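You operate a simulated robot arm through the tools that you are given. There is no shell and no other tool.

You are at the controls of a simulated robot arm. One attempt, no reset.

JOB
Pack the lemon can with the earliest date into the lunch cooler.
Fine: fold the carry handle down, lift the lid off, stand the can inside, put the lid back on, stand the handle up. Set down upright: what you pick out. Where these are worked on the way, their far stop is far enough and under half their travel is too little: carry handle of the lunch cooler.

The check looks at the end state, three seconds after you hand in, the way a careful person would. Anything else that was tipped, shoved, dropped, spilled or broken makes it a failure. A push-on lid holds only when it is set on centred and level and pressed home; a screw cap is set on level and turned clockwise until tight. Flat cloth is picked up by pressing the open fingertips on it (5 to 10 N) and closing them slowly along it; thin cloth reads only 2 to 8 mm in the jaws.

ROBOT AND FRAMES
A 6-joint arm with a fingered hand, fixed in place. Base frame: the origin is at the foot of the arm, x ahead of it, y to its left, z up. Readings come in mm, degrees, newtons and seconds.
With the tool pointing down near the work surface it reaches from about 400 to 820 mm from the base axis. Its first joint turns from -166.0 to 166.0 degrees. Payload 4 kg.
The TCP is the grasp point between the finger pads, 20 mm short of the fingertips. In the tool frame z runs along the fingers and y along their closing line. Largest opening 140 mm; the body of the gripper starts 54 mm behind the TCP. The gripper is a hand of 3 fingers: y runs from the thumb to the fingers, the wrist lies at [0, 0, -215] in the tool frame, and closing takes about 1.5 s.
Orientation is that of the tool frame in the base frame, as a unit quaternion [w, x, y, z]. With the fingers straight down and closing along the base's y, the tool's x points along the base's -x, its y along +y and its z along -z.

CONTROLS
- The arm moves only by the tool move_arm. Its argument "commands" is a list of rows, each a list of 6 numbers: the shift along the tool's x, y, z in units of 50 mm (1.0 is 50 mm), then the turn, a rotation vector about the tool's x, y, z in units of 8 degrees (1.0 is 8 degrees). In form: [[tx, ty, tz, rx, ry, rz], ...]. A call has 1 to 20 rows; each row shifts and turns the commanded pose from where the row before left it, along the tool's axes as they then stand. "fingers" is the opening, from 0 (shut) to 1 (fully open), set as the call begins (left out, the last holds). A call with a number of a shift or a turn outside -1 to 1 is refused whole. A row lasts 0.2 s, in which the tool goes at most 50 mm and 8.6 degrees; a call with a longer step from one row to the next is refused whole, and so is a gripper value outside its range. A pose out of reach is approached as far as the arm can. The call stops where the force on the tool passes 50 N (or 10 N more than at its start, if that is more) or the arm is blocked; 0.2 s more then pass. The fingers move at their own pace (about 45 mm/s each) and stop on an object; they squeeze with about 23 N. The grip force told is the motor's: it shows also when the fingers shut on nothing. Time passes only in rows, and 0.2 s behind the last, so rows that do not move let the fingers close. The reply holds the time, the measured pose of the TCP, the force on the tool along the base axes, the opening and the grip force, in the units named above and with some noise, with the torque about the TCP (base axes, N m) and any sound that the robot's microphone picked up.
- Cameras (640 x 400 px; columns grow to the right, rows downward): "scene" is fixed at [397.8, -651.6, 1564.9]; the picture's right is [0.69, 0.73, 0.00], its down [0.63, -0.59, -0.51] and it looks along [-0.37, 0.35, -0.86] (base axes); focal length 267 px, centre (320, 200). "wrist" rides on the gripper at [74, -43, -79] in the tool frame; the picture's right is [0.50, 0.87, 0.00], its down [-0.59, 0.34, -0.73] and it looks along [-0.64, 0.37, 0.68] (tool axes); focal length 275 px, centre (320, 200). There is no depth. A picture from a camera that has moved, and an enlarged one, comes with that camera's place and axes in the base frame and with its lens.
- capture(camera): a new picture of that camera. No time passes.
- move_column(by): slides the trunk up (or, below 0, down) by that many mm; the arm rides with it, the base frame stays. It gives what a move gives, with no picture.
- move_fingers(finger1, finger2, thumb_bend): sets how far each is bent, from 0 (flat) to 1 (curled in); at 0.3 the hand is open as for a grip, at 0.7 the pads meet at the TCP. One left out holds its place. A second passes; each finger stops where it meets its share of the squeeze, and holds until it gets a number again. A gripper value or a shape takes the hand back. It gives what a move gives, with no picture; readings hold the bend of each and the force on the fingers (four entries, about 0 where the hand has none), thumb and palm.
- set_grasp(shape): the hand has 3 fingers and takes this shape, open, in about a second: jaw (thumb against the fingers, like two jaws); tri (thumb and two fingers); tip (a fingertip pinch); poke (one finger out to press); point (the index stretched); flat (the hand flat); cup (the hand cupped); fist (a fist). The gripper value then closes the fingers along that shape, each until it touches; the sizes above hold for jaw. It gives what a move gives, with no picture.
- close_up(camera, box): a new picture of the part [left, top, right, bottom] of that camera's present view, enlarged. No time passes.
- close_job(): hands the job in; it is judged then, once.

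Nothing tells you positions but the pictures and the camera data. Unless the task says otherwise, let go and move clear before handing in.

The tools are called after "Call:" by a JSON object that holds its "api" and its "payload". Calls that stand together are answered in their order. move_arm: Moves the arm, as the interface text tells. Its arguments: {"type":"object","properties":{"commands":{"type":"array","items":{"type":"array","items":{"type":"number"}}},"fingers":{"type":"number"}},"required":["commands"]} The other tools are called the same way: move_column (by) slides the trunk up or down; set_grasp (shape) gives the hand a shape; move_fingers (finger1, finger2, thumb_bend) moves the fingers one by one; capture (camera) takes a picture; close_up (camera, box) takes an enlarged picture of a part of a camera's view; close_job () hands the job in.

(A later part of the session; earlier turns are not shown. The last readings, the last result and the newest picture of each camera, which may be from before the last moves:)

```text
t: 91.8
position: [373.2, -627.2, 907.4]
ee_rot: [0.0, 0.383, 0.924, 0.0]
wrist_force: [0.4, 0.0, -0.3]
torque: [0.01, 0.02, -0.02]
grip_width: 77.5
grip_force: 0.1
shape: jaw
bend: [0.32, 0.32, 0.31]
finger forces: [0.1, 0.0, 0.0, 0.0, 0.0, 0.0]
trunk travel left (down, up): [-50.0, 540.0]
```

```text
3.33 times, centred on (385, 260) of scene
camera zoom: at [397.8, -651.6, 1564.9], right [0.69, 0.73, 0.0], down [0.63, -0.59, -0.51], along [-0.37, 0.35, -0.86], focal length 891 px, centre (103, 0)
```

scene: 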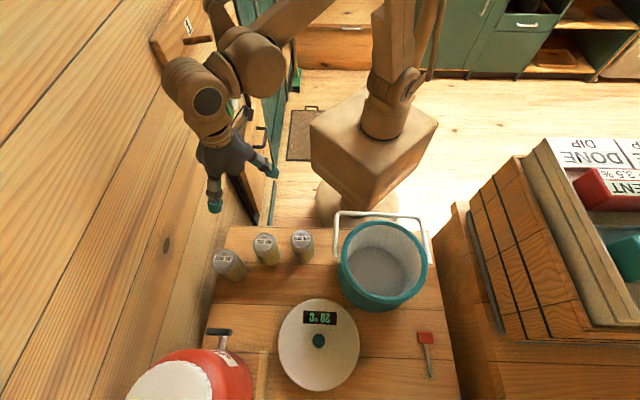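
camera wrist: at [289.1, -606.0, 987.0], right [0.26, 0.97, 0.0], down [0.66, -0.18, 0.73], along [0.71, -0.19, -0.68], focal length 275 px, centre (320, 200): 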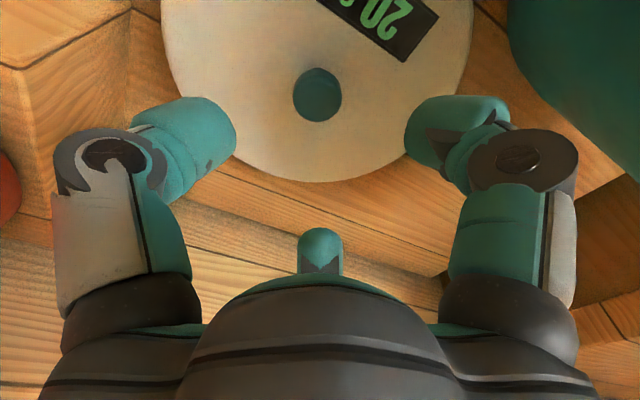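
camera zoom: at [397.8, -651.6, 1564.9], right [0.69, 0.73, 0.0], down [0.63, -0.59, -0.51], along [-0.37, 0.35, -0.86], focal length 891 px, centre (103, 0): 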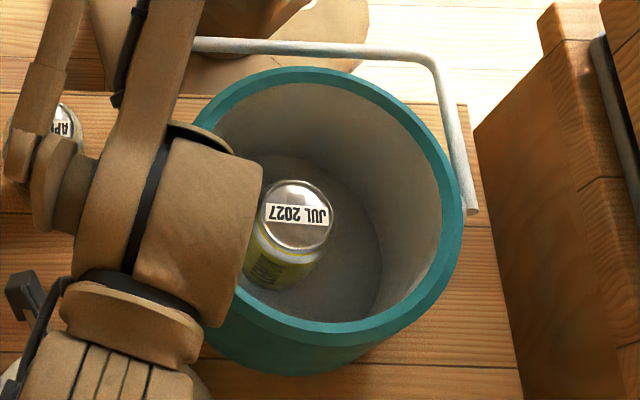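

The knob sits about 2–3 mm left of the hand axis. I'll correct for that, lower around it, and check before closing.

Call:
{"api": "move_arm", "payload": {"commands": [[0, -0.05, 0.7, 0, 0, 0], [0, 0, 0.6, 0, 0, 0], [0, 0, 0.4, 0, 0, 0], [0, 0, 0.2, 0, 0, 0], [0, 0, 0, 0, 0, 0]]}}

Call:
{"api": "capture", "payload": {"camera": "wrist"}}

```text
t: 93.0
position: [370.0, -629.9, 810.1]
ee_rot: [-0.001, 0.382, 0.924, 0.0]
wrist_force: [-0.3, 0.3, 2.4]
torque: [0.02, -0.08, -0.03]
grip_width: 77.3
grip_force: 0.0
shape: jaw
bend: [0.32, 0.32, 0.31]
finger forces: [0.5, 1.2, 0.0, 0.0, 0.0, 0.1]
trunk travel left (down, up): [-50.0, 540.0]
```

```text
taken
camera wrist: at [287.1, -608.6, 889.0], right [0.26, 0.97, 0.0], down [0.66, -0.18, 0.73], along [0.71, -0.19, -0.68], focal length 275 px, centre (320, 200)
```

wrist: 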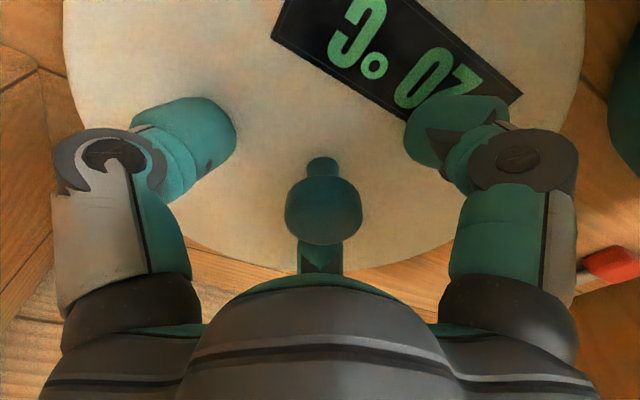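

Now centred, with the fingertips just brushing the lid. I'll raise 3 mm and close.

Call:
{"api": "move_arm", "payload": {"commands": [[0, 0, -0.07, 0, 0, 0], [0, 0, 0, 0, 0, 0]]}}

Call:
{"api": "move_arm", "payload": {"commands": [[0, 0, 0, 0, 0, 0], [0, 0, 0, 0, 0, 0], [0, 0, 0, 0, 0, 0], [0, 0, 0, 0, 0, 0], [0, 0, 0, 0, 0, 0], [0, 0, 0, 0, 0, 0], [0, 0, 0, 0, 0, 0]], "fingers": 0}}

Call:
{"api": "capture", "payload": {"camera": "wrist"}}

```text
t: 93.6
position: [371.0, -630.4, 814.5]
ee_rot: [-0.001, 0.383, 0.924, 0.001]
wrist_force: [-0.3, 0.2, 0.1]
torque: [-0.04, -0.02, -0.01]
grip_width: 77.4
grip_force: 0.0
shape: jaw
bend: [0.32, 0.32, 0.31]
finger forces: [0.0, 0.0, 0.1, 0.0, 0.0, 0.1]
trunk travel left (down, up): [-50.0, 540.0]
```

```text
t: 95.2
position: [371.8, -630.3, 815.5]
ee_rot: [-0.001, 0.382, 0.924, 0.0]
wrist_force: [-1.1, 0.9, -1.6]
torque: [0.0, 0.0, 0.04]
grip_width: 22.0
grip_force: 23.0
shape: jaw
bend: [0.98, 0.98, 0.54]
finger forces: [14.6, 14.9, 0.0, 0.0, 20.6, 0.0]
trunk travel left (down, up): [-50.0, 540.0]
```

```text
taken
camera wrist: at [287.4, -608.7, 894.3], right [0.26, 0.97, 0.0], down [0.66, -0.18, 0.73], along [0.71, -0.19, -0.68], focal length 275 px, centre (320, 200)
```

wrist: 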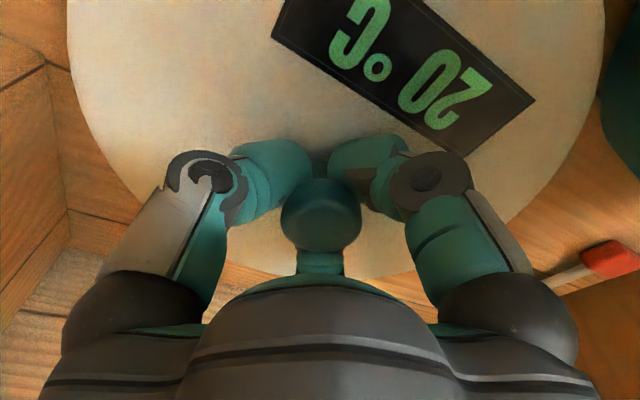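

The lid is gripped again, hanging slightly tilted. I'll lift it and carry it back over the cooler.

Call:
{"api": "move_arm", "payload": {"commands": [[0, 0, -0.3, 0, 0, 0], [0, 0, -0.6, 0, 0, 0], [0, 0, -0.8, 0, 0, 0], [0, 0, -0.8, 0, 0, 0], [0, 0, -0.8, 0, 0, 0], [0, 0, -0.8, 0, 0, 0], [0, 0, -0.8, 0, 0, 0], [0, 0, -0.5, 0, 0, 0], [0.4, 0.343, 0, 0, 0, 0], [0.6, 0.515, 0, 0, 0, 0], [0.7, 0.6, 0, 0, 0, 0], [0.7, 0.6, 0, 0, 0, 0], [0.6, 0.515, 0, 0, 0, 0], [0.4, 0.343, 0, 0, 0, 0], [0.19, 0.164, 0, 0, 0, 0], [0, 0, 0, 0, 0, 0]]}}

Call:
{"api": "capture", "payload": {"camera": "wrist"}}

Call:
{"api": "close_up", "payload": {"camera": "scene", "box": [290, 150, 470, 330]}}

```text
t: 98.6
position: [354.0, -392.5, 1085.4]
ee_rot: [0.0, 0.383, 0.924, 0.0]
wrist_force: [-1.6, -0.4, -1.2]
torque: [-0.01, -0.01, 0.01]
grip_width: 22.0
grip_force: 23.0
shape: jaw
bend: [0.98, 0.98, 0.54]
finger forces: [14.9, 16.1, 0.1, 0.0, 21.5, 0.1]
trunk travel left (down, up): [-50.0, 540.0]
```

```text
taken
camera wrist: at [269.9, -371.2, 1164.9], right [0.26, 0.97, 0.0], down [0.66, -0.18, 0.73], along [0.71, -0.19, -0.68], focal length 275 px, centre (320, 200)
```

wrist: 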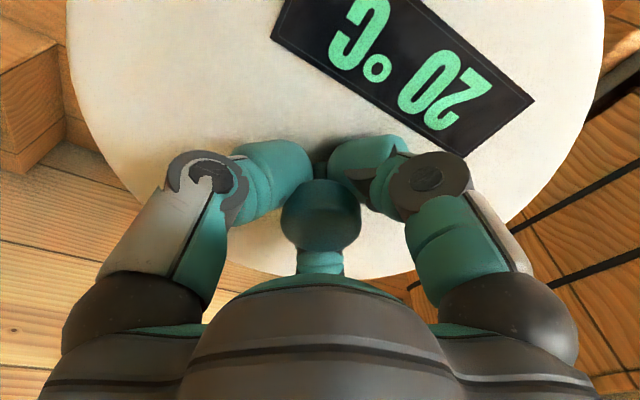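

```text
2.22 times, centred on (380, 240) of scene
camera zoom: at [397.8, -651.6, 1564.9], right [0.69, 0.73, 0.0], down [0.63, -0.59, -0.51], along [-0.37, 0.35, -0.86], focal length 594 px, centre (187, 111)
```

zoom: 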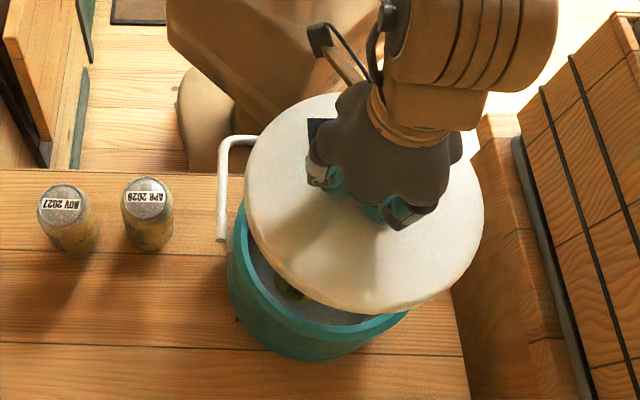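

Lid is above the opening. I'll lower it to just above the rim and check alignment.

Call:
{"api": "move_arm", "payload": {"commands": [[0, 0, 0.6, 0, 0, 0], [0, 0, 0.6, 0, 0, 0], [0, 0, 0.4, 0, 0, 0], [0, 0, 0.2, 0, 0, 0], [0, 0, 0, 0, 0, 0]]}}

Call:
{"api": "capture", "payload": {"camera": "wrist"}}

Call:
{"api": "close_up", "payload": {"camera": "scene", "box": [320, 205, 470, 320]}}

```text
t: 99.8
position: [351.0, -393.9, 996.0]
ee_rot: [-0.001, 0.383, 0.924, 0.001]
wrist_force: [0.3, 0.3, -1.4]
torque: [0.02, 0.01, -0.02]
grip_width: 21.9
grip_force: 23.2
shape: jaw
bend: [0.98, 0.98, 0.54]
finger forces: [15.3, 16.1, 0.0, 0.1, 21.7, 0.0]
trunk travel left (down, up): [-50.0, 540.0]
```

```text
taken
camera wrist: at [268.4, -371.9, 1075.0], right [0.26, 0.97, 0.0], down [0.66, -0.18, 0.73], along [0.71, -0.19, -0.68], focal length 275 px, centre (320, 200)
```

wrist: 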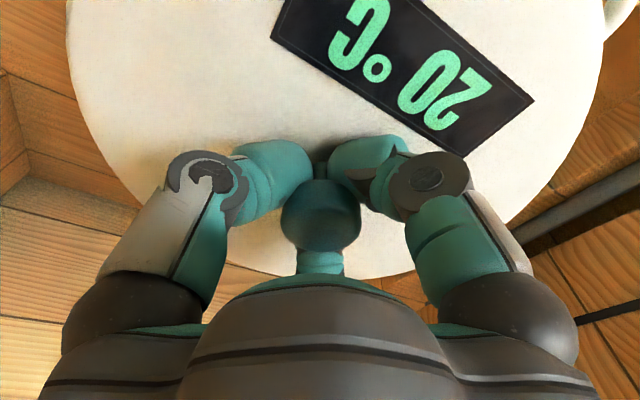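

```text
3.48 times, centred on (395, 262) of scene
camera zoom: at [397.8, -651.6, 1564.9], right [0.69, 0.73, 0.0], down [0.63, -0.59, -0.51], along [-0.37, 0.35, -0.86], focal length 930 px, centre (59, -17)
```

zoom: 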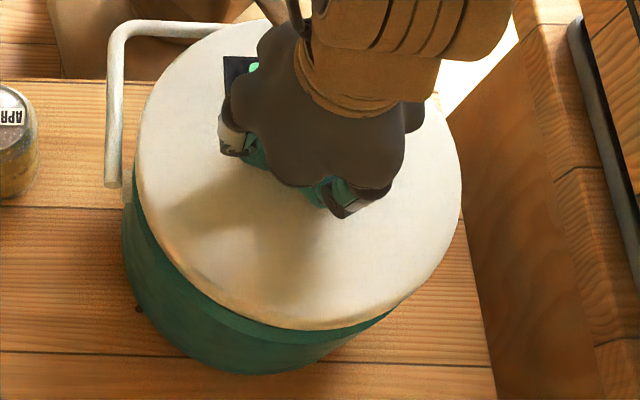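

Comparing with the seated-lid picture, the lid needs about 3 mm more away from the robot. I'll correct that and lower in small steps.

Call:
{"api": "move_arm", "payload": {"commands": [[-0.07, 0.02, 0, 0, 0, 0], [0, 0, 0.15, 0, 0, 0], [0, 0, 0.1, 0, 0, 0], [0, 0, 0, 0, 0, 0]]}}

Call:
{"api": "close_up", "payload": {"camera": "scene", "box": [320, 205, 470, 320]}}

Call:
{"api": "move_arm", "payload": {"commands": [[0, 0, 0.06, 0, 0, 0], [0, 0, 0, 0, 0, 0]]}}

Call:
{"api": "move_arm", "payload": {"commands": [[0, 0, 0.06, 0, 0, 0], [0, 0, 0, 0, 0, 0]]}}

```text
t: 100.8
position: [355.4, -394.3, 981.0]
ee_rot: [-0.001, 0.383, 0.924, 0.0]
wrist_force: [0.9, 0.4, -0.9]
torque: [0.02, 0.0, -0.01]
grip_width: 21.9
grip_force: 22.8
shape: jaw
bend: [0.98, 0.98, 0.54]
finger forces: [15.3, 16.2, 0.1, 0.1, 21.9, 0.1]
trunk travel left (down, up): [-50.0, 540.0]
```

```text
3.48 times, centred on (395, 262) of scene
camera zoom: at [397.8, -651.6, 1564.9], right [0.69, 0.73, 0.0], down [0.63, -0.59, -0.51], along [-0.37, 0.35, -0.86], focal length 930 px, centre (59, -17)
```

zoom: 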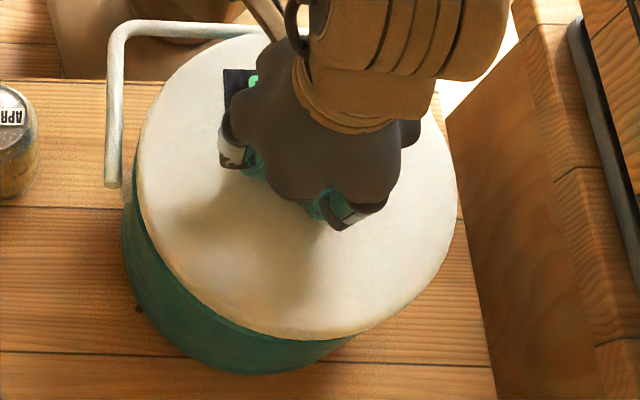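

```text
t: 101.4
position: [356.0, -394.3, 980.1]
ee_rot: [-0.001, 0.382, 0.924, 0.0]
wrist_force: [-0.7, 0.1, -1.5]
torque: [-0.02, 0.04, 0.0]
grip_width: 21.9
grip_force: 22.6
shape: jaw
bend: [0.98, 0.98, 0.54]
finger forces: [15.3, 16.1, 0.1, 0.0, 21.7, 0.0]
trunk travel left (down, up): [-50.0, 540.0]
```

```text
t: 102.0
position: [355.0, -394.4, 975.6]
ee_rot: [-0.001, 0.383, 0.924, 0.001]
wrist_force: [-0.6, 0.1, -1.3]
torque: [-0.01, -0.01, 0.02]
grip_width: 21.9
grip_force: 22.7
shape: jaw
bend: [0.98, 0.98, 0.54]
finger forces: [15.3, 16.1, 0.0, 0.1, 21.8, 0.1]
trunk travel left (down, up): [-50.0, 540.0]
```

Call:
{"api": "move_arm", "payload": {"commands": [[0, -0.03, 0, 0, 0, 0], [0, 0, 0.05, 0, 0, 0], [0, 0, 0, 0, 0, 0]]}}

Call:
{"api": "move_arm", "payload": {"commands": [[0, 0, 0.04, 0, 0, 0], [0, 0, 0, 0, 0, 0]]}}

Call:
{"api": "move_arm", "payload": {"commands": [[0, 0, 0.04, 0, 0, 0], [0, 0, 0, 0, 0, 0]]}}

Call:
{"api": "close_up", "payload": {"camera": "scene", "box": [320, 205, 470, 320]}}

Call:
{"api": "capture", "payload": {"camera": "wrist"}}

```text
t: 102.8
position: [353.9, -395.8, 974.1]
ee_rot: [0.0, 0.383, 0.924, 0.0]
wrist_force: [-0.5, 0.2, -1.0]
torque: [-0.01, 0.02, 0.0]
grip_width: 21.9
grip_force: 23.1
shape: jaw
bend: [0.98, 0.98, 0.54]
finger forces: [15.4, 16.1, 0.1, 0.0, 21.7, 0.0]
trunk travel left (down, up): [-50.0, 540.0]
```

```text
t: 103.4
position: [353.4, -396.2, 971.8]
ee_rot: [0.0, 0.382, 0.924, 0.0]
wrist_force: [0.8, 0.7, -1.7]
torque: [-0.02, 0.02, -0.01]
grip_width: 21.9
grip_force: 22.8
shape: jaw
bend: [0.98, 0.98, 0.54]
finger forces: [15.3, 16.0, 0.0, 0.0, 22.0, 0.1]
trunk travel left (down, up): [-50.0, 540.0]
```

```text
t: 104.0
position: [354.9, -395.5, 971.5]
ee_rot: [0.0, 0.382, 0.924, 0.0]
wrist_force: [1.9, -1.1, 15.8]
torque: [0.05, 0.11, 0.03]
grip_width: 22.4
grip_force: 23.1
shape: jaw
bend: [0.98, 0.98, 0.54]
finger forces: [18.6, 21.4, 0.1, 0.1, 30.1, 0.0]
trunk travel left (down, up): [-50.0, 540.0]
```

```text
3.48 times, centred on (395, 262) of scene
camera zoom: at [397.8, -651.6, 1564.9], right [0.69, 0.73, 0.0], down [0.63, -0.59, -0.51], along [-0.37, 0.35, -0.86], focal length 930 px, centre (59, -17)
```

zoom: 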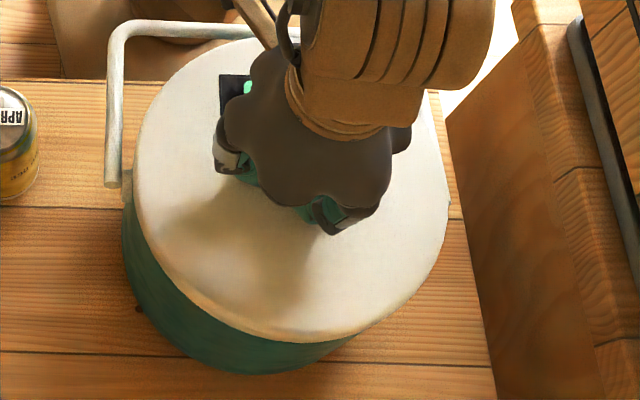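

```text
taken
camera wrist: at [270.7, -374.2, 1050.4], right [0.26, 0.97, 0.0], down [0.66, -0.18, 0.73], along [0.71, -0.19, -0.68], focal length 275 px, centre (320, 200)
```

wrist: 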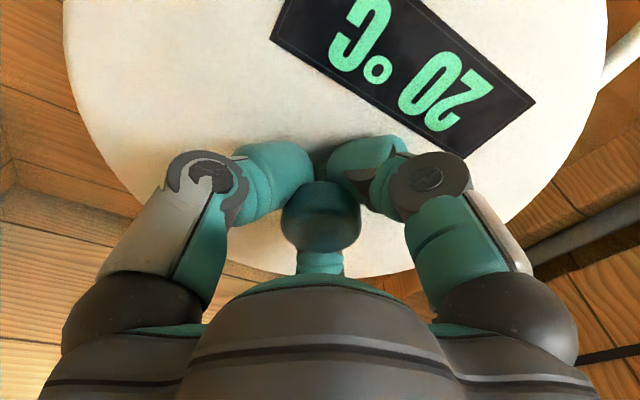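

The lid has met the rim evenly, with about 16 N and almost no torque. I'll press it home in small steps and listen for the snap.

Call:
{"api": "move_arm", "payload": {"commands": [[0, 0, 0.04, 0, 0, 0], [0, 0, 0, 0, 0, 0]]}}

Call:
{"api": "move_arm", "payload": {"commands": [[0, 0, 0.04, 0, 0, 0], [0, 0, 0, 0, 0, 0]]}}

Call:
{"api": "close_up", "payload": {"camera": "scene", "box": [320, 205, 470, 320]}}

```text
t: 104.6
position: [355.3, -395.5, 969.9]
ee_rot: [0.0, 0.382, 0.924, 0.0]
wrist_force: [7.4, -9.3, 49.5]
torque: [0.08, 0.12, 0.14]
grip_width: 23.9
grip_force: 22.9
shape: jaw
bend: [0.99, 0.99, 0.54]
finger forces: [28.2, 32.8, 0.0, 0.0, 48.0, 0.0]
trunk travel left (down, up): [-50.0, 540.0]
```

```text
t: 105.0
position: [354.4, -395.2, 969.1]
ee_rot: [0.001, 0.382, 0.924, -0.001]
wrist_force: [3.8, -3.7, 39.2]
torque: [0.32, 0.04, 0.09]
grip_width: 24.1
grip_force: 22.9
shape: jaw
bend: [0.99, 1.0, 0.54]
finger forces: [31.4, 32.9, 0.0, 0.0, 49.6, 0.1]
trunk travel left (down, up): [-50.0, 540.0]
stopped in row 1: the force on the tool passed its limit at 64 N (the readings are from after the stop); the commanded pose is now the measured one
```

```text
3.48 times, centred on (395, 262) of scene
camera zoom: at [397.8, -651.6, 1564.9], right [0.69, 0.73, 0.0], down [0.63, -0.59, -0.51], along [-0.37, 0.35, -0.86], focal length 930 px, centre (59, -17)
```

zoom: 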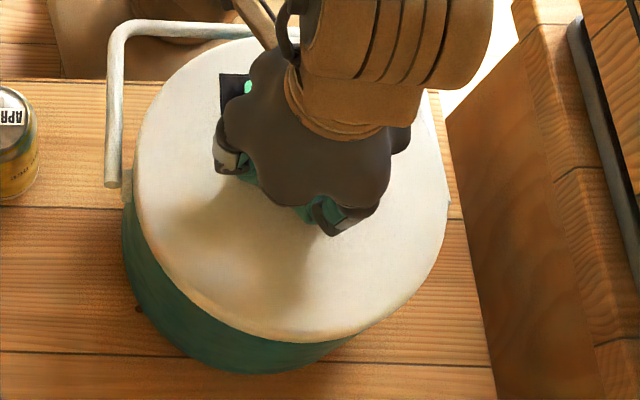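

No snap yet, and the knob is starting to slip in the fingers. I'll release, back off, and look at how the lid sits.

Call:
{"api": "move_arm", "payload": {"commands": [[0, 0, -0.05, 0, 0, 0], [0, 0, 0, 0, 0, 0]]}}

Call:
{"api": "move_arm", "payload": {"commands": [[0, 0, 0, 0, 0, 0], [0, 0, 0, 0, 0, 0], [0, 0, 0, 0, 0, 0], [0, 0, 0, 0, 0, 0], [0, 0, 0, 0, 0, 0], [0, 0, -0.2, 0, 0, 0], [0, 0, -0.6, 0, 0, 0], [0, 0, -0.8, 0, 0, 0], [0, 0, -0.8, 0, 0, 0], [0, 0, 0, 0, 0, 0]], "fingers": 0.55}}

Call:
{"api": "capture", "payload": {"camera": "wrist"}}

Call:
{"api": "close_up", "payload": {"camera": "scene", "box": [320, 205, 470, 320]}}

```text
t: 105.6
position: [354.0, -395.4, 968.4]
ee_rot: [0.0, 0.382, 0.924, 0.0]
wrist_force: [-0.8, -0.4, 10.4]
torque: [0.36, -0.02, -0.03]
grip_width: 23.6
grip_force: 22.6
shape: jaw
bend: [0.99, 0.99, 0.55]
finger forces: [21.9, 26.0, 0.1, 0.1, 41.3, 0.0]
trunk travel left (down, up): [-50.0, 540.0]
```

```text
t: 107.8
position: [356.4, -395.1, 1092.5]
ee_rot: [0.0, 0.383, 0.924, 0.0]
wrist_force: [-0.6, -0.4, 0.9]
torque: [0.04, 0.0, 0.04]
grip_width: 76.7
grip_force: 0.1
shape: jaw
bend: [0.32, 0.32, 0.31]
finger forces: [0.0, 0.0, 0.0, 0.1, 0.0, 0.0]
trunk travel left (down, up): [-50.0, 540.0]
heard: snap
```

```text
taken
camera wrist: at [273.2, -374.8, 1171.9], right [0.26, 0.97, 0.0], down [0.66, -0.18, 0.73], along [0.71, -0.19, -0.68], focal length 275 px, centre (320, 200)
```

wrist: 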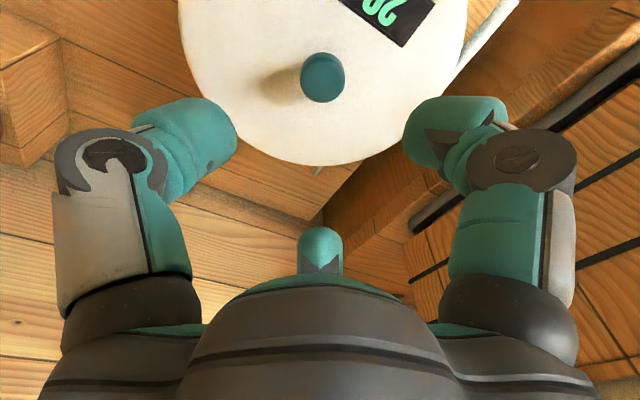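

```text
3.48 times, centred on (395, 262) of scene
camera zoom: at [397.8, -651.6, 1564.9], right [0.69, 0.73, 0.0], down [0.63, -0.59, -0.51], along [-0.37, 0.35, -0.86], focal length 930 px, centre (59, -17)
```

zoom: 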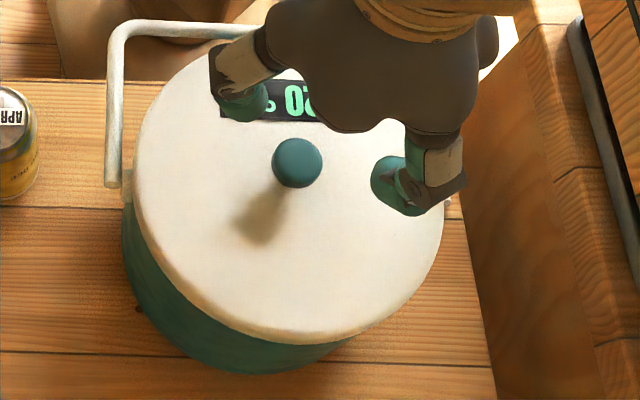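

I heard the snap as the opening fingers pressed the lid, and it now matches the seated picture exactly. To be sure, I'll close the fingers and press straight down on the knob.

Call:
{"api": "move_arm", "payload": {"commands": [[0.06, -0.03, 0, 0, 0, 0], [0, 0, 0, 0, 0, 0], [0, 0, 0, 0, 0, 0], [0, 0, 0, 0, 0, 0], [0, 0, 0, 0, 0, 0], [0, 0, 0, 0, 0, 0], [0, 0, 0, 0, 0, 0], [0, 0, 0, 0, 0, 0]], "fingers": 0}}

Call:
{"api": "move_arm", "payload": {"commands": [[0, 0, 0.6, 0, 0, 0], [0, 0, 0.5, 0, 0, 0], [0, 0, 0.3, 0, 0, 0], [0, 0, 0, 0, 0, 0]]}}

Call:
{"api": "capture", "payload": {"camera": "wrist"}}

Call:
{"api": "close_up", "payload": {"camera": "scene", "box": [320, 205, 470, 320]}}

```text
t: 109.6
position: [352.5, -394.7, 1092.3]
ee_rot: [0.0, 0.383, 0.924, 0.0]
wrist_force: [-0.2, -0.3, -0.4]
torque: [0.03, -0.03, 0.01]
grip_width: 0.0
grip_force: 22.9
shape: jaw
bend: [0.72, 0.72, 0.7]
finger forces: [0.0, 0.0, 0.0, 0.1, 0.1, 0.1]
trunk travel left (down, up): [-50.0, 540.0]
```

```text
t: 110.6
position: [353.2, -395.6, 1020.2]
ee_rot: [0.0, 0.383, 0.924, 0.0]
wrist_force: [0.7, 0.2, 0.9]
torque: [0.02, -0.02, -0.02]
grip_width: 0.0
grip_force: 23.0
shape: jaw
bend: [0.72, 0.72, 0.7]
finger forces: [0.1, 0.1, 0.0, 0.0, 0.1, 0.0]
trunk travel left (down, up): [-50.0, 540.0]
```

```text
taken
camera wrist: at [270.0, -373.0, 1099.5], right [0.26, 0.97, 0.0], down [0.66, -0.18, 0.73], along [0.71, -0.19, -0.68], focal length 275 px, centre (320, 200)
```

wrist: 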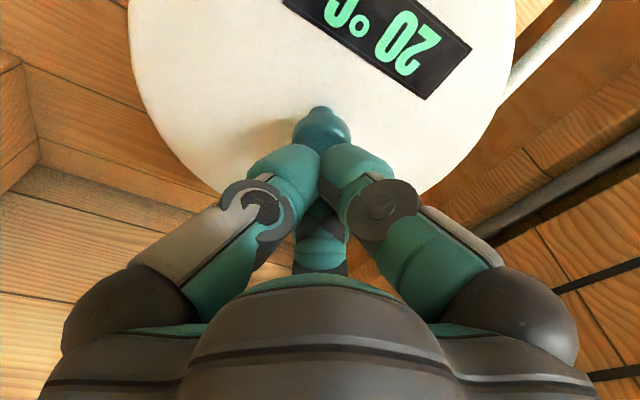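

```text
3.48 times, centred on (395, 262) of scene
camera zoom: at [397.8, -651.6, 1564.9], right [0.69, 0.73, 0.0], down [0.63, -0.59, -0.51], along [-0.37, 0.35, -0.86], focal length 930 px, centre (59, -17)
```

zoom: 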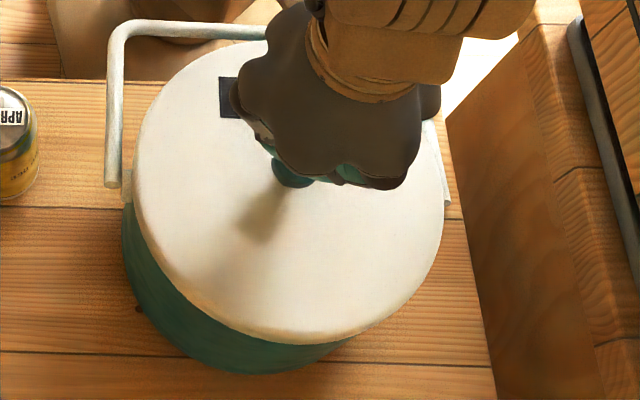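

Closed fingertips are directly above the knob. I'll press down gently in steps.

Call:
{"api": "move_arm", "payload": {"commands": [[0, 0, 0.1, 0, 0, 0], [0, 0, 0, 0, 0, 0]]}}

Call:
{"api": "move_arm", "payload": {"commands": [[0, 0, 0.08, 0, 0, 0], [0, 0, 0, 0, 0, 0]]}}

Call:
{"api": "move_arm", "payload": {"commands": [[0, 0, 0.06, 0, 0, 0], [0, 0, 0, 0, 0, 0]]}}

Call:
{"api": "move_arm", "payload": {"commands": [[0, 0, 0.04, 0, 0, 0], [0, 0, 0, 0, 0, 0]]}}

```text
t: 111.2
position: [353.3, -393.3, 1015.4]
ee_rot: [0.0, 0.383, 0.924, 0.0]
wrist_force: [-0.3, 0.1, 0.3]
torque: [0.01, -0.01, 0.01]
grip_width: 0.4
grip_force: 23.1
shape: jaw
bend: [0.72, 0.72, 0.7]
finger forces: [0.0, 0.0, 0.0, 0.0, 0.0, 0.0]
trunk travel left (down, up): [-50.0, 540.0]
```

```text
t: 111.8
position: [352.8, -395.1, 1011.4]
ee_rot: [0.0, 0.383, 0.924, 0.0]
wrist_force: [-0.7, 0.6, 0.1]
torque: [-0.02, -0.05, -0.02]
grip_width: 0.1
grip_force: 22.9
shape: jaw
bend: [0.72, 0.72, 0.7]
finger forces: [0.0, 0.0, 0.0, 0.0, 0.1, 0.1]
trunk travel left (down, up): [-50.0, 540.0]
```

```text
t: 112.4
position: [352.6, -394.6, 1008.9]
ee_rot: [0.0, 0.382, 0.924, 0.0]
wrist_force: [0.8, -0.5, 0.0]
torque: [0.01, 0.01, -0.01]
grip_width: 0.0
grip_force: 23.1
shape: jaw
bend: [0.72, 0.72, 0.7]
finger forces: [0.1, 0.0, 0.0, 0.1, 0.0, 0.0]
trunk travel left (down, up): [-50.0, 540.0]
```

```text
t: 113.0
position: [353.2, -394.2, 1007.0]
ee_rot: [0.001, 0.383, 0.924, 0.001]
wrist_force: [0.1, -0.4, -0.5]
torque: [0.03, 0.05, 0.01]
grip_width: 0.0
grip_force: 23.0
shape: jaw
bend: [0.72, 0.72, 0.7]
finger forces: [0.0, 0.0, 0.0, 0.0, 0.1, 0.1]
trunk travel left (down, up): [-50.0, 540.0]
```

Call:
{"api": "move_arm", "payload": {"commands": [[0, 0, 0.06, 0, 0, 0], [0, 0, 0, 0, 0, 0]]}}

Call:
{"api": "move_arm", "payload": {"commands": [[0, 0, 0.06, 0, 0, 0], [0, 0, 0, 0, 0, 0]]}}

Call:
{"api": "move_arm", "payload": {"commands": [[0, 0, 0.04, 0, 0, 0], [0, 0, 0, 0, 0, 0]]}}

Call:
{"api": "capture", "payload": {"camera": "wrist"}}

```text
t: 113.6
position: [351.8, -394.5, 1003.8]
ee_rot: [0.001, 0.382, 0.924, 0.0]
wrist_force: [8.8, -9.0, 36.8]
torque: [-0.24, -0.3, -0.07]
grip_width: 0.0
grip_force: 23.3
shape: jaw
bend: [0.72, 0.72, 0.7]
finger forces: [0.0, 0.0, 0.1, 0.0, 0.0, 0.0]
trunk travel left (down, up): [-50.0, 540.0]
```

```text
t: 113.9
position: [352.2, -395.0, 1004.5]
ee_rot: [0.002, 0.383, 0.924, 0.0]
wrist_force: [3.2, -1.1, 29.4]
torque: [0.01, -0.16, 0.03]
grip_width: 0.1
grip_force: 22.6
shape: jaw
bend: [0.72, 0.72, 0.7]
finger forces: [0.0, 0.0, 0.0, 0.0, 0.0, 0.0]
trunk travel left (down, up): [-50.0, 540.0]
stopped in row 1: the force on the tool passed its limit at 59 N (the readings are from after the stop); the commanded pose is now the measured one
```

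```text
t: 114.3
position: [352.8, -394.9, 1005.6]
ee_rot: [0.002, 0.383, 0.924, -0.001]
wrist_force: [0.4, 2.2, 31.3]
torque: [0.15, -0.08, 0.01]
grip_width: 0.0
grip_force: 23.0
shape: jaw
bend: [0.72, 0.72, 0.7]
finger forces: [0.1, 0.0, 0.0, 0.1, 0.1, 0.1]
trunk travel left (down, up): [-50.0, 540.0]
stopped in row 1: the force on the tool passed its limit at 58 N (the readings are from after the stop); the commanded pose is now the measured one
```

```text
taken
camera wrist: at [268.3, -373.0, 1083.6], right [0.26, 0.97, 0.0], down [0.65, -0.17, 0.74], along [0.71, -0.19, -0.67], focal length 275 px, centre (320, 200)
```

wrist: 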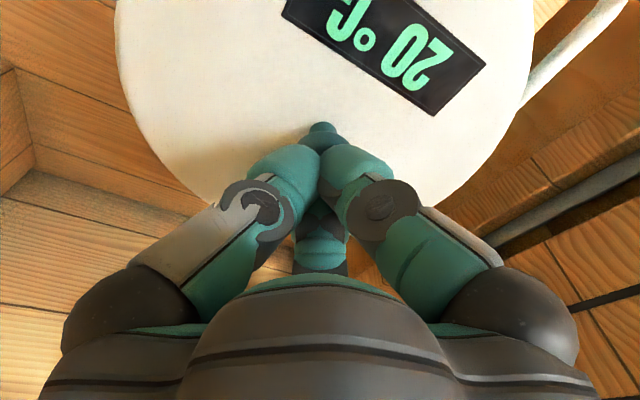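

The lid took about 60 N without moving, so it is fully home. Now the handle: I'll rise, turn the hand so one finger faces the robot, and look at the folded bar.

Call:
{"api": "move_arm", "payload": {"commands": [[0, 0, -0.3, 0, 0, 0], [0, 0, -0.8, 0, 0, 0], [0, 0, -0.9, 0, 0, 0], [0, 0, -0.9, 0, 0, 0], [0.8, 0, 0, 0, 0, -0.9375], [0.8, 0, 0, 0, 0, -0.9375], [0.6, 0, 0, 0, 0, -0.9375], [0.5, 0, 0, 0, 0, -0.9375], [0, 0, 0, 0, 0, 0]], "fingers": 0.5}}

Call:
{"api": "capture", "payload": {"camera": "wrist"}}

Call:
{"api": "close_up", "payload": {"camera": "scene", "box": [300, 150, 480, 320]}}

```text
t: 116.3
position: [246.7, -318.7, 1148.1]
ee_rot: [0.001, 0.13, 0.991, -0.001]
wrist_force: [0.1, -0.3, 0.3]
torque: [0.0, 0.0, 0.03]
grip_width: 69.8
grip_force: 0.1
shape: jaw
bend: [0.34, 0.34, 0.33]
finger forces: [0.0, 0.0, 0.0, 0.1, 0.1, 0.1]
trunk travel left (down, up): [-50.0, 540.0]
```

```text
taken
camera wrist: at [162.3, -342.2, 1227.1], right [-0.26, 0.97, 0.0], down [0.65, 0.18, 0.74], along [0.71, 0.19, -0.68], focal length 275 px, centre (320, 200)
```

wrist: 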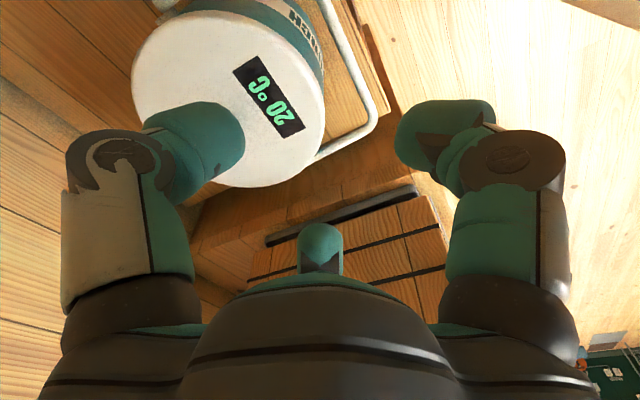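

```text
2.35 times, centred on (390, 235) of scene
camera zoom: at [397.8, -651.6, 1564.9], right [0.69, 0.73, 0.0], down [0.63, -0.59, -0.51], along [-0.37, 0.35, -0.86], focal length 629 px, centre (155, 118)
```

zoom: 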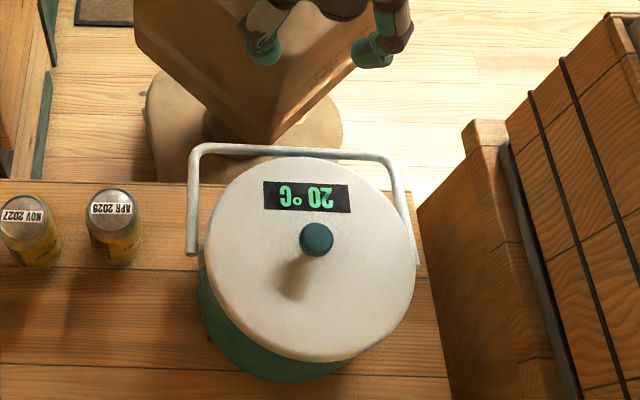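

Call:
{"api": "close_up", "payload": {"camera": "wrist", "box": [260, 0, 420, 180]}}

Call:
{"api": "close_up", "payload": {"camera": "scene", "box": [340, 185, 430, 260]}}

```text
2.22 times, centred on (340, 90) of wrist
camera zoom: at [162.3, -342.2, 1227.1], right [-0.26, 0.97, 0.0], down [0.65, 0.18, 0.74], along [0.71, 0.19, -0.68], focal length 612 px, centre (276, 444)
```

zoom: 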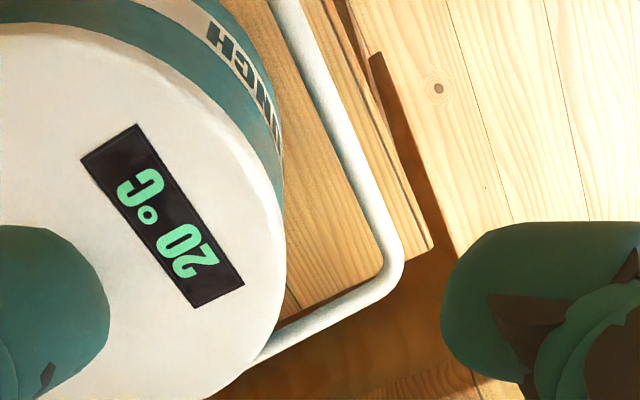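

```text
5.33 times, centred on (385, 222) of scene
camera zoom: at [397.8, -651.6, 1564.9], right [0.69, 0.73, 0.0], down [0.63, -0.59, -0.51], along [-0.37, 0.35, -0.86], focal length 1426 px, centre (-27, 80)
```

zoom: 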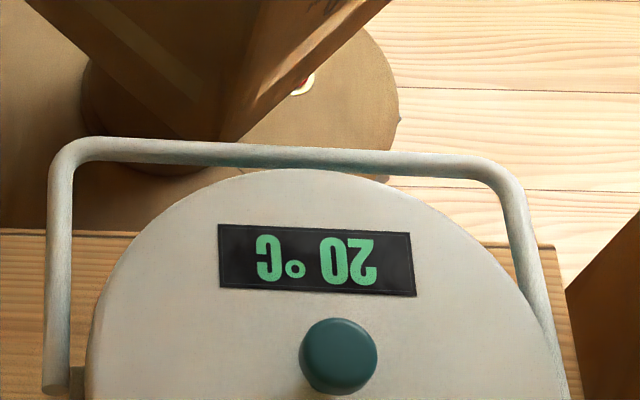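

The folded bar lies at about f 388, z 895, a little below level. I'll lean the closed hand 30° back toward the robot so its fingers can go under the bar and lift it, testing the lean up high first.

Call:
{"api": "move_arm", "payload": {"commands": [[0, 0, 0, 0, 0, 0.9375], [0, 0, 0, 0, 0, 0.9375], [0, 0, 0, 0, 0, 0.9375], [0, 0, 0, 0, 0, 0.9375], [0, 0, 0, 0, -0.9375, 0], [0, 0, 0, 0, -0.9375, 0], [0, 0, 0, 0, -0.9375, 0], [0, 0, 0, 0, -0.9375, 0], [0, 0, 0, 0, 0, 0]], "fingers": 0}}

Call:
{"api": "capture", "payload": {"camera": "scene"}}

```text
t: 118.0
position: [276.4, -374.1, 1167.8]
ee_rot: [0.203, 0.374, 0.901, -0.085]
wrist_force: [0.2, -0.2, 0.2]
torque: [-0.03, 0.02, 0.0]
grip_width: 0.0
grip_force: 22.8
shape: jaw
bend: [0.72, 0.72, 0.7]
finger forces: [0.0, 0.0, 0.1, 0.0, 0.0, 0.0]
trunk travel left (down, up): [-50.0, 540.0]
stopped in row 8: the arm was blocked; the commanded pose is now the measured one
```

```text
taken
```

scene: 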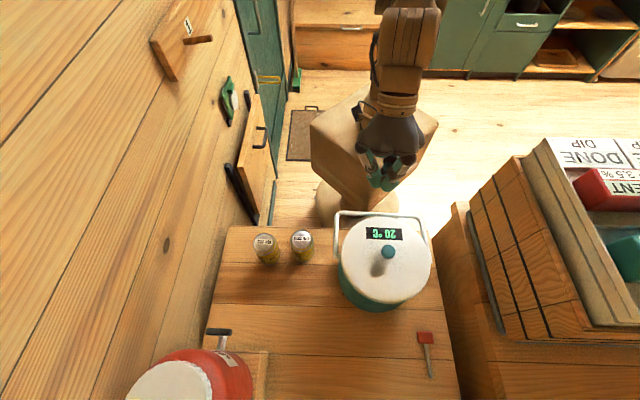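

The arm blocks against itself with that lean, so I'll undo it. A better hook is one finger stretched outward, so I'll check how far it spreads when flat.

Call:
{"api": "move_arm", "payload": {"commands": [[0, 0, 0, 0, 0.794, 0], [0, 0, 0, 0, 0.794, 0], [0, 0, 0, 0, 0.794, 0], [0, 0, 0, 0, 0.794, 0], [0, 0, 0, 0, 0, 0]]}}

Call:
{"api": "move_fingers", "payload": {"finger1": 0.7, "finger2": 0.0, "thumb_bend": 0.7}}

Call:
{"api": "capture", "payload": {"camera": "wrist"}}

Call:
{"api": "close_up", "payload": {"camera": "scene", "box": [300, 60, 480, 260]}}

```text
t: 119.2
position: [275.5, -372.6, 1168.4]
ee_rot: [-0.001, 0.383, 0.924, -0.001]
wrist_force: [0.0, 0.8, -0.8]
torque: [-0.01, 0.05, 0.01]
grip_width: 0.3
grip_force: 23.2
shape: jaw
bend: [0.72, 0.72, 0.7]
finger forces: [0.0, 0.1, 0.0, 0.0, 0.1, 0.0]
trunk travel left (down, up): [-50.0, 540.0]
```

```text
t: 120.2
position: [275.8, -372.2, 1167.4]
ee_rot: [0.001, 0.384, 0.923, 0.0]
wrist_force: [0.1, 0.2, 0.0]
torque: [0.01, 0.0, -0.01]
grip_width: 3.4
grip_force: 0.1
shape: fingers
bend: [0.71, 0.01, 0.7]
finger forces: [0.0, 0.0, 0.1, 0.0, 0.0, 0.1]
trunk travel left (down, up): [-50.0, 540.0]
```

```text
taken
camera wrist: at [191.6, -350.4, 1246.8], right [0.26, 0.97, 0.0], down [0.65, -0.18, 0.74], along [0.71, -0.19, -0.68], focal length 275 px, centre (320, 200)
```

wrist: 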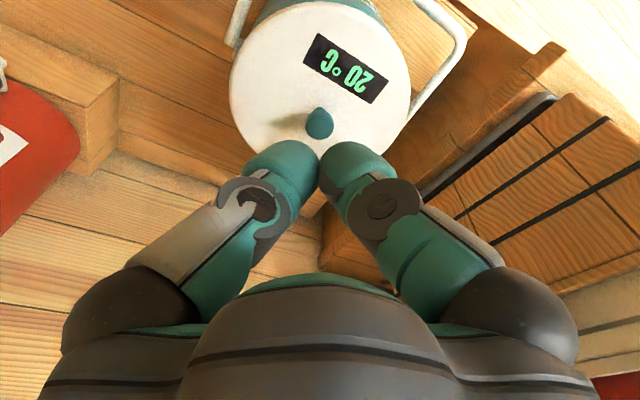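

```text
2.00 times, centred on (390, 160) of scene
camera zoom: at [397.8, -651.6, 1564.9], right [0.69, 0.73, 0.0], down [0.63, -0.59, -0.51], along [-0.37, 0.35, -0.86], focal length 535 px, centre (180, 280)
```

zoom: 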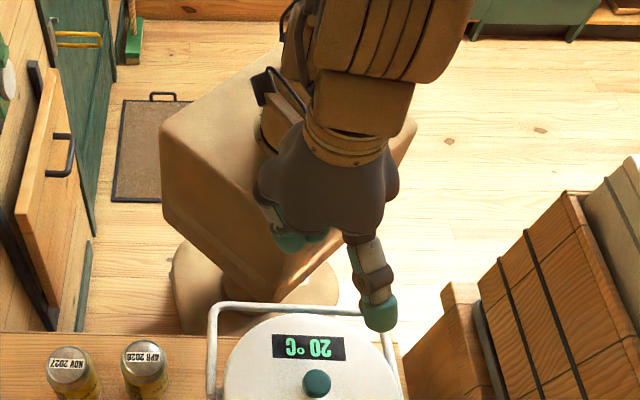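

The finger stretched flat splays outward at roughly 38°, so it makes a hook. I'll turn it toward the bar's left part and come down on the robot side, left of the cooler.

Call:
{"api": "move_arm", "payload": {"commands": [[0, 0, 0, 0, 0, -0.9375], [0, 0, 0, 0, 0, -0.9375], [0, 0, 0, 0, 0, -0.9375], [0, 0, 0, 0, 0, -0.9375], [0.752, -0.291, 0, 0, 0, 0], [0.752, -0.291, 0, 0, 0, 0], [0.752, -0.291, 0, 0, 0, 0], [0.752, -0.291, 0, 0, 0, 0], [0.752, -0.291, 0, 0, 0, 0], [0, 0, 0.8, 0, 0, 0], [0, 0, 0.8, 0, 0, 0], [0, 0, 0.8, 0, 0, 0], [0, 0, 0.8, 0, 0, 0], [0, 0, 0, 0, 0, 0]]}}

Call:
{"api": "capture", "payload": {"camera": "wrist"}}

Call:
{"api": "close_up", "payload": {"camera": "scene", "box": [260, 130, 450, 300]}}

```text
t: 123.2
position: [73.9, -393.6, 1004.3]
ee_rot: [0.002, 0.132, 0.991, 0.0]
wrist_force: [-0.2, 0.5, 0.2]
torque: [0.0, 0.02, 0.03]
grip_width: 3.7
grip_force: 0.0
shape: fingers
bend: [0.71, 0.01, 0.7]
finger forces: [0.0, 0.1, 0.0, 0.0, 0.0, 0.0]
trunk travel left (down, up): [-50.0, 540.0]
```

```text
taken
camera wrist: at [-10.6, -415.7, 1082.4], right [-0.26, 0.97, 0.0], down [0.66, 0.17, 0.74], along [0.71, 0.19, -0.68], focal length 275 px, centre (320, 200)
```

wrist: 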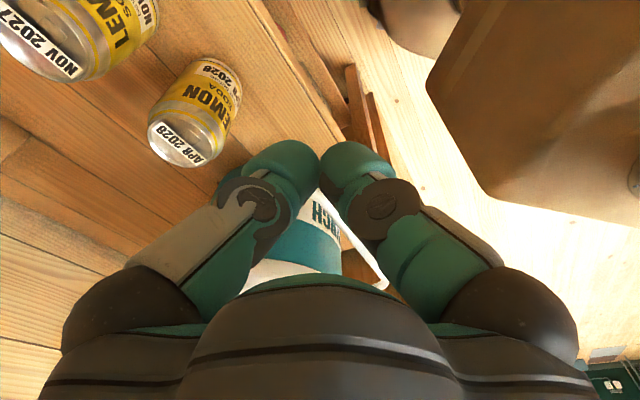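

```text
2.35 times, centred on (355, 215) of scene
camera zoom: at [397.8, -651.6, 1564.9], right [0.69, 0.73, 0.0], down [0.63, -0.59, -0.51], along [-0.37, 0.35, -0.86], focal length 629 px, centre (238, 165)
```

zoom: 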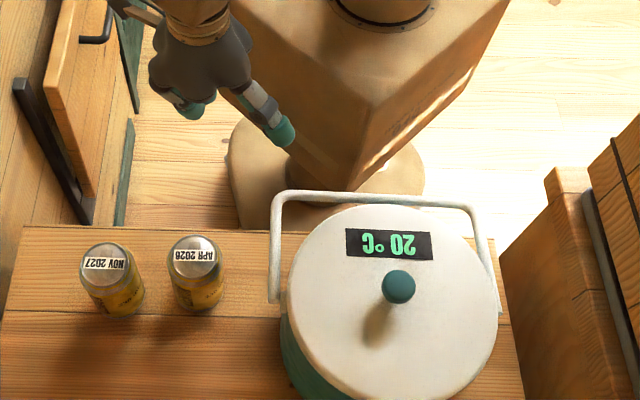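

The hook finger is in place above the robot side of the bar's left end. I'll back off slightly, go down below bar level, and check.

Call:
{"api": "move_arm", "payload": {"commands": [[0.26, -0.15, 0, 0, 0, 0], [0, 0, 0.8, 0, 0, 0], [0, 0, 0.8, 0, 0, 0], [0, 0, 0.8, 0, 0, 0], [0, 0, 0.8, 0, 0, 0], [0, 0, 0.18, 0, 0, 0], [0, 0, 0, 0, 0, 0]]}}

Call:
{"api": "capture", "payload": {"camera": "wrist"}}

Call:
{"api": "close_up", "payload": {"camera": "scene", "box": [260, 150, 380, 270]}}

```text
t: 124.8
position: [59.6, -394.7, 836.4]
ee_rot: [0.002, 0.131, 0.991, 0.0]
wrist_force: [-0.1, 0.3, -0.5]
torque: [-0.03, 0.0, -0.01]
grip_width: 3.4
grip_force: 0.1
shape: fingers
bend: [0.71, 0.01, 0.7]
finger forces: [0.0, 0.0, 0.0, 0.0, 0.0, 0.1]
trunk travel left (down, up): [-50.0, 540.0]
```

```text
taken
camera wrist: at [-24.5, -418.4, 915.5], right [-0.26, 0.97, 0.0], down [0.66, 0.17, 0.74], along [0.71, 0.19, -0.68], focal length 275 px, centre (320, 200)
```

wrist: 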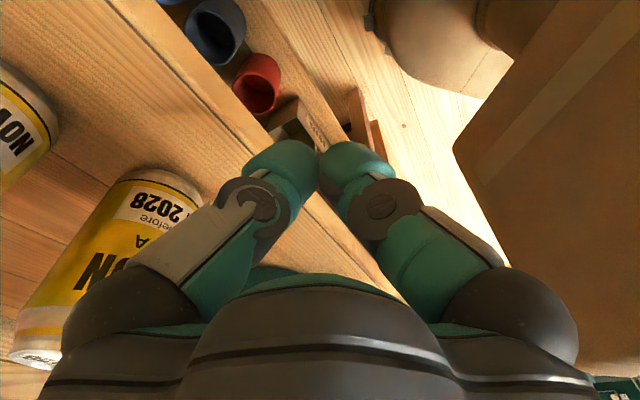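

```text
3.33 times, centred on (320, 210) of scene
camera zoom: at [397.8, -651.6, 1564.9], right [0.69, 0.73, 0.0], down [0.63, -0.59, -0.51], along [-0.37, 0.35, -0.86], focal length 891 px, centre (320, 167)
```

zoom: 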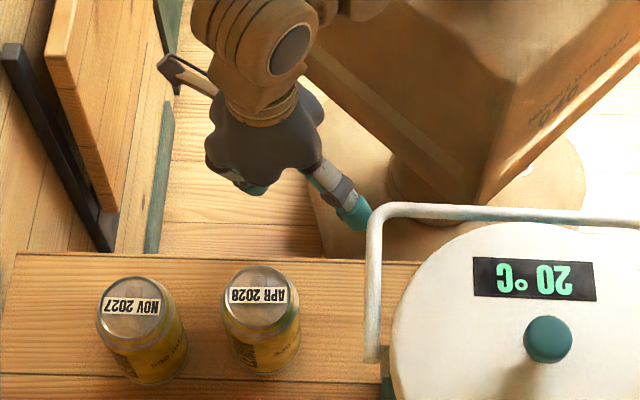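

The fingertip is just beside and below the handle's left corner. I'll slide it in underneath the bar.

Call:
{"api": "move_arm", "payload": {"commands": [[-0.16, 0.0925, 0, 0, 0, 0], [-0.16, 0.0925, 0, 0, 0, 0], [-0.16, 0.0925, 0, 0, 0, 0], [-0.16, 0.0925, 0, 0, 0, 0], [0, 0, 0, 0, 0, 0]]}}

Call:
{"api": "close_up", "payload": {"camera": "scene", "box": [260, 150, 380, 270]}}

```text
t: 126.0
position: [94.7, -386.7, 838.5]
ee_rot: [0.002, 0.131, 0.991, 0.0]
wrist_force: [-2.1, 0.8, -0.4]
torque: [-0.01, -0.04, 0.08]
grip_width: 3.8
grip_force: 1.2
shape: fingers
bend: [0.71, 0.01, 0.7]
finger forces: [0.0, 2.1, 0.0, 0.1, 0.1, 0.0]
trunk travel left (down, up): [-50.0, 540.0]
```

```text
3.33 times, centred on (320, 210) of scene
camera zoom: at [397.8, -651.6, 1564.9], right [0.69, 0.73, 0.0], down [0.63, -0.59, -0.51], along [-0.37, 0.35, -0.86], focal length 891 px, centre (320, 167)
```

zoom: 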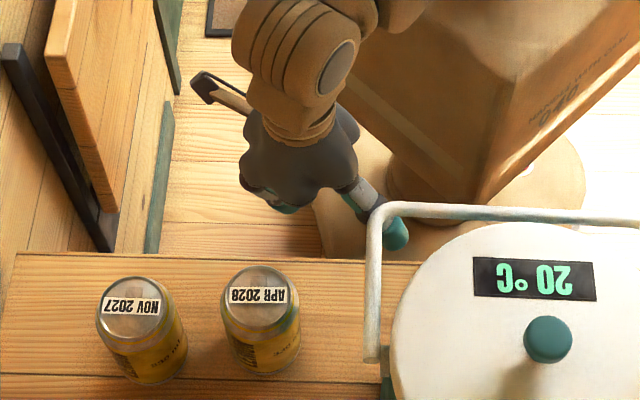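

The finger is under the corner of the bar with light contact. I'll lift straight up in small steps and watch the handle.

Call:
{"api": "move_arm", "payload": {"commands": [[0, 0, -0.1, 0, 0, 0], [0, 0, -0.1, 0, 0, 0], [0, 0, -0.1, 0, 0, 0], [0, 0, -0.1, 0, 0, 0], [0, 0, 0, 0, 0, 0]]}}

Call:
{"api": "close_up", "payload": {"camera": "scene", "box": [260, 150, 440, 330]}}

```text
t: 127.2
position: [94.9, -387.4, 858.6]
ee_rot: [0.001, 0.131, 0.991, 0.0]
wrist_force: [-0.4, 1.1, -1.5]
torque: [0.01, 0.0, 0.01]
grip_width: 3.5
grip_force: 1.0
shape: fingers
bend: [0.71, 0.01, 0.7]
finger forces: [0.0, 1.0, 0.0, 0.1, 0.0, 0.0]
trunk travel left (down, up): [-50.0, 540.0]
```

```text
2.22 times, centred on (350, 240) of scene
camera zoom: at [397.8, -651.6, 1564.9], right [0.69, 0.73, 0.0], down [0.63, -0.59, -0.51], along [-0.37, 0.35, -0.86], focal length 594 px, centre (253, 111)
```

zoom: 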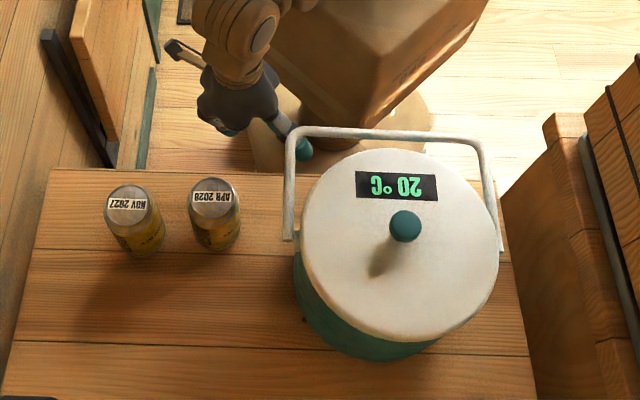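

The handle is rising with about 1 N on the finger and the cooler isn't moving. I'll keep following the arc.

Call:
{"api": "move_arm", "payload": {"commands": [[0, 0, -0.12, 0, 0, 0], [-0.015, -0.009, -0.12, 0, 0, 0], [-0.015, -0.009, -0.12, 0, 0, 0], [-0.02, -0.012, -0.12, 0, 0, 0], [-0.03, -0.017, -0.12, 0, 0, 0], [-0.03, -0.017, -0.12, 0, 0, 0], [0, 0, 0, 0, 0, 0]]}}

Call:
{"api": "close_up", "payload": {"camera": "scene", "box": [260, 150, 440, 330]}}

```text
t: 128.8
position: [100.4, -392.9, 896.0]
ee_rot: [0.0, 0.131, 0.991, 0.0]
wrist_force: [-0.5, -0.5, -0.9]
torque: [0.01, 0.01, -0.01]
grip_width: 3.5
grip_force: 0.4
shape: fingers
bend: [0.71, 0.01, 0.7]
finger forces: [0.0, 0.8, 0.0, 0.0, 0.1, 0.0]
trunk travel left (down, up): [-50.0, 540.0]
```

```text
2.22 times, centred on (350, 240) of scene
camera zoom: at [397.8, -651.6, 1564.9], right [0.69, 0.73, 0.0], down [0.63, -0.59, -0.51], along [-0.37, 0.35, -0.86], focal length 594 px, centre (253, 111)
```

zoom: 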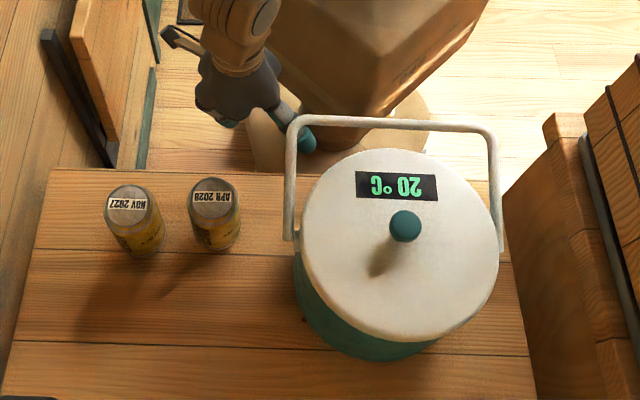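

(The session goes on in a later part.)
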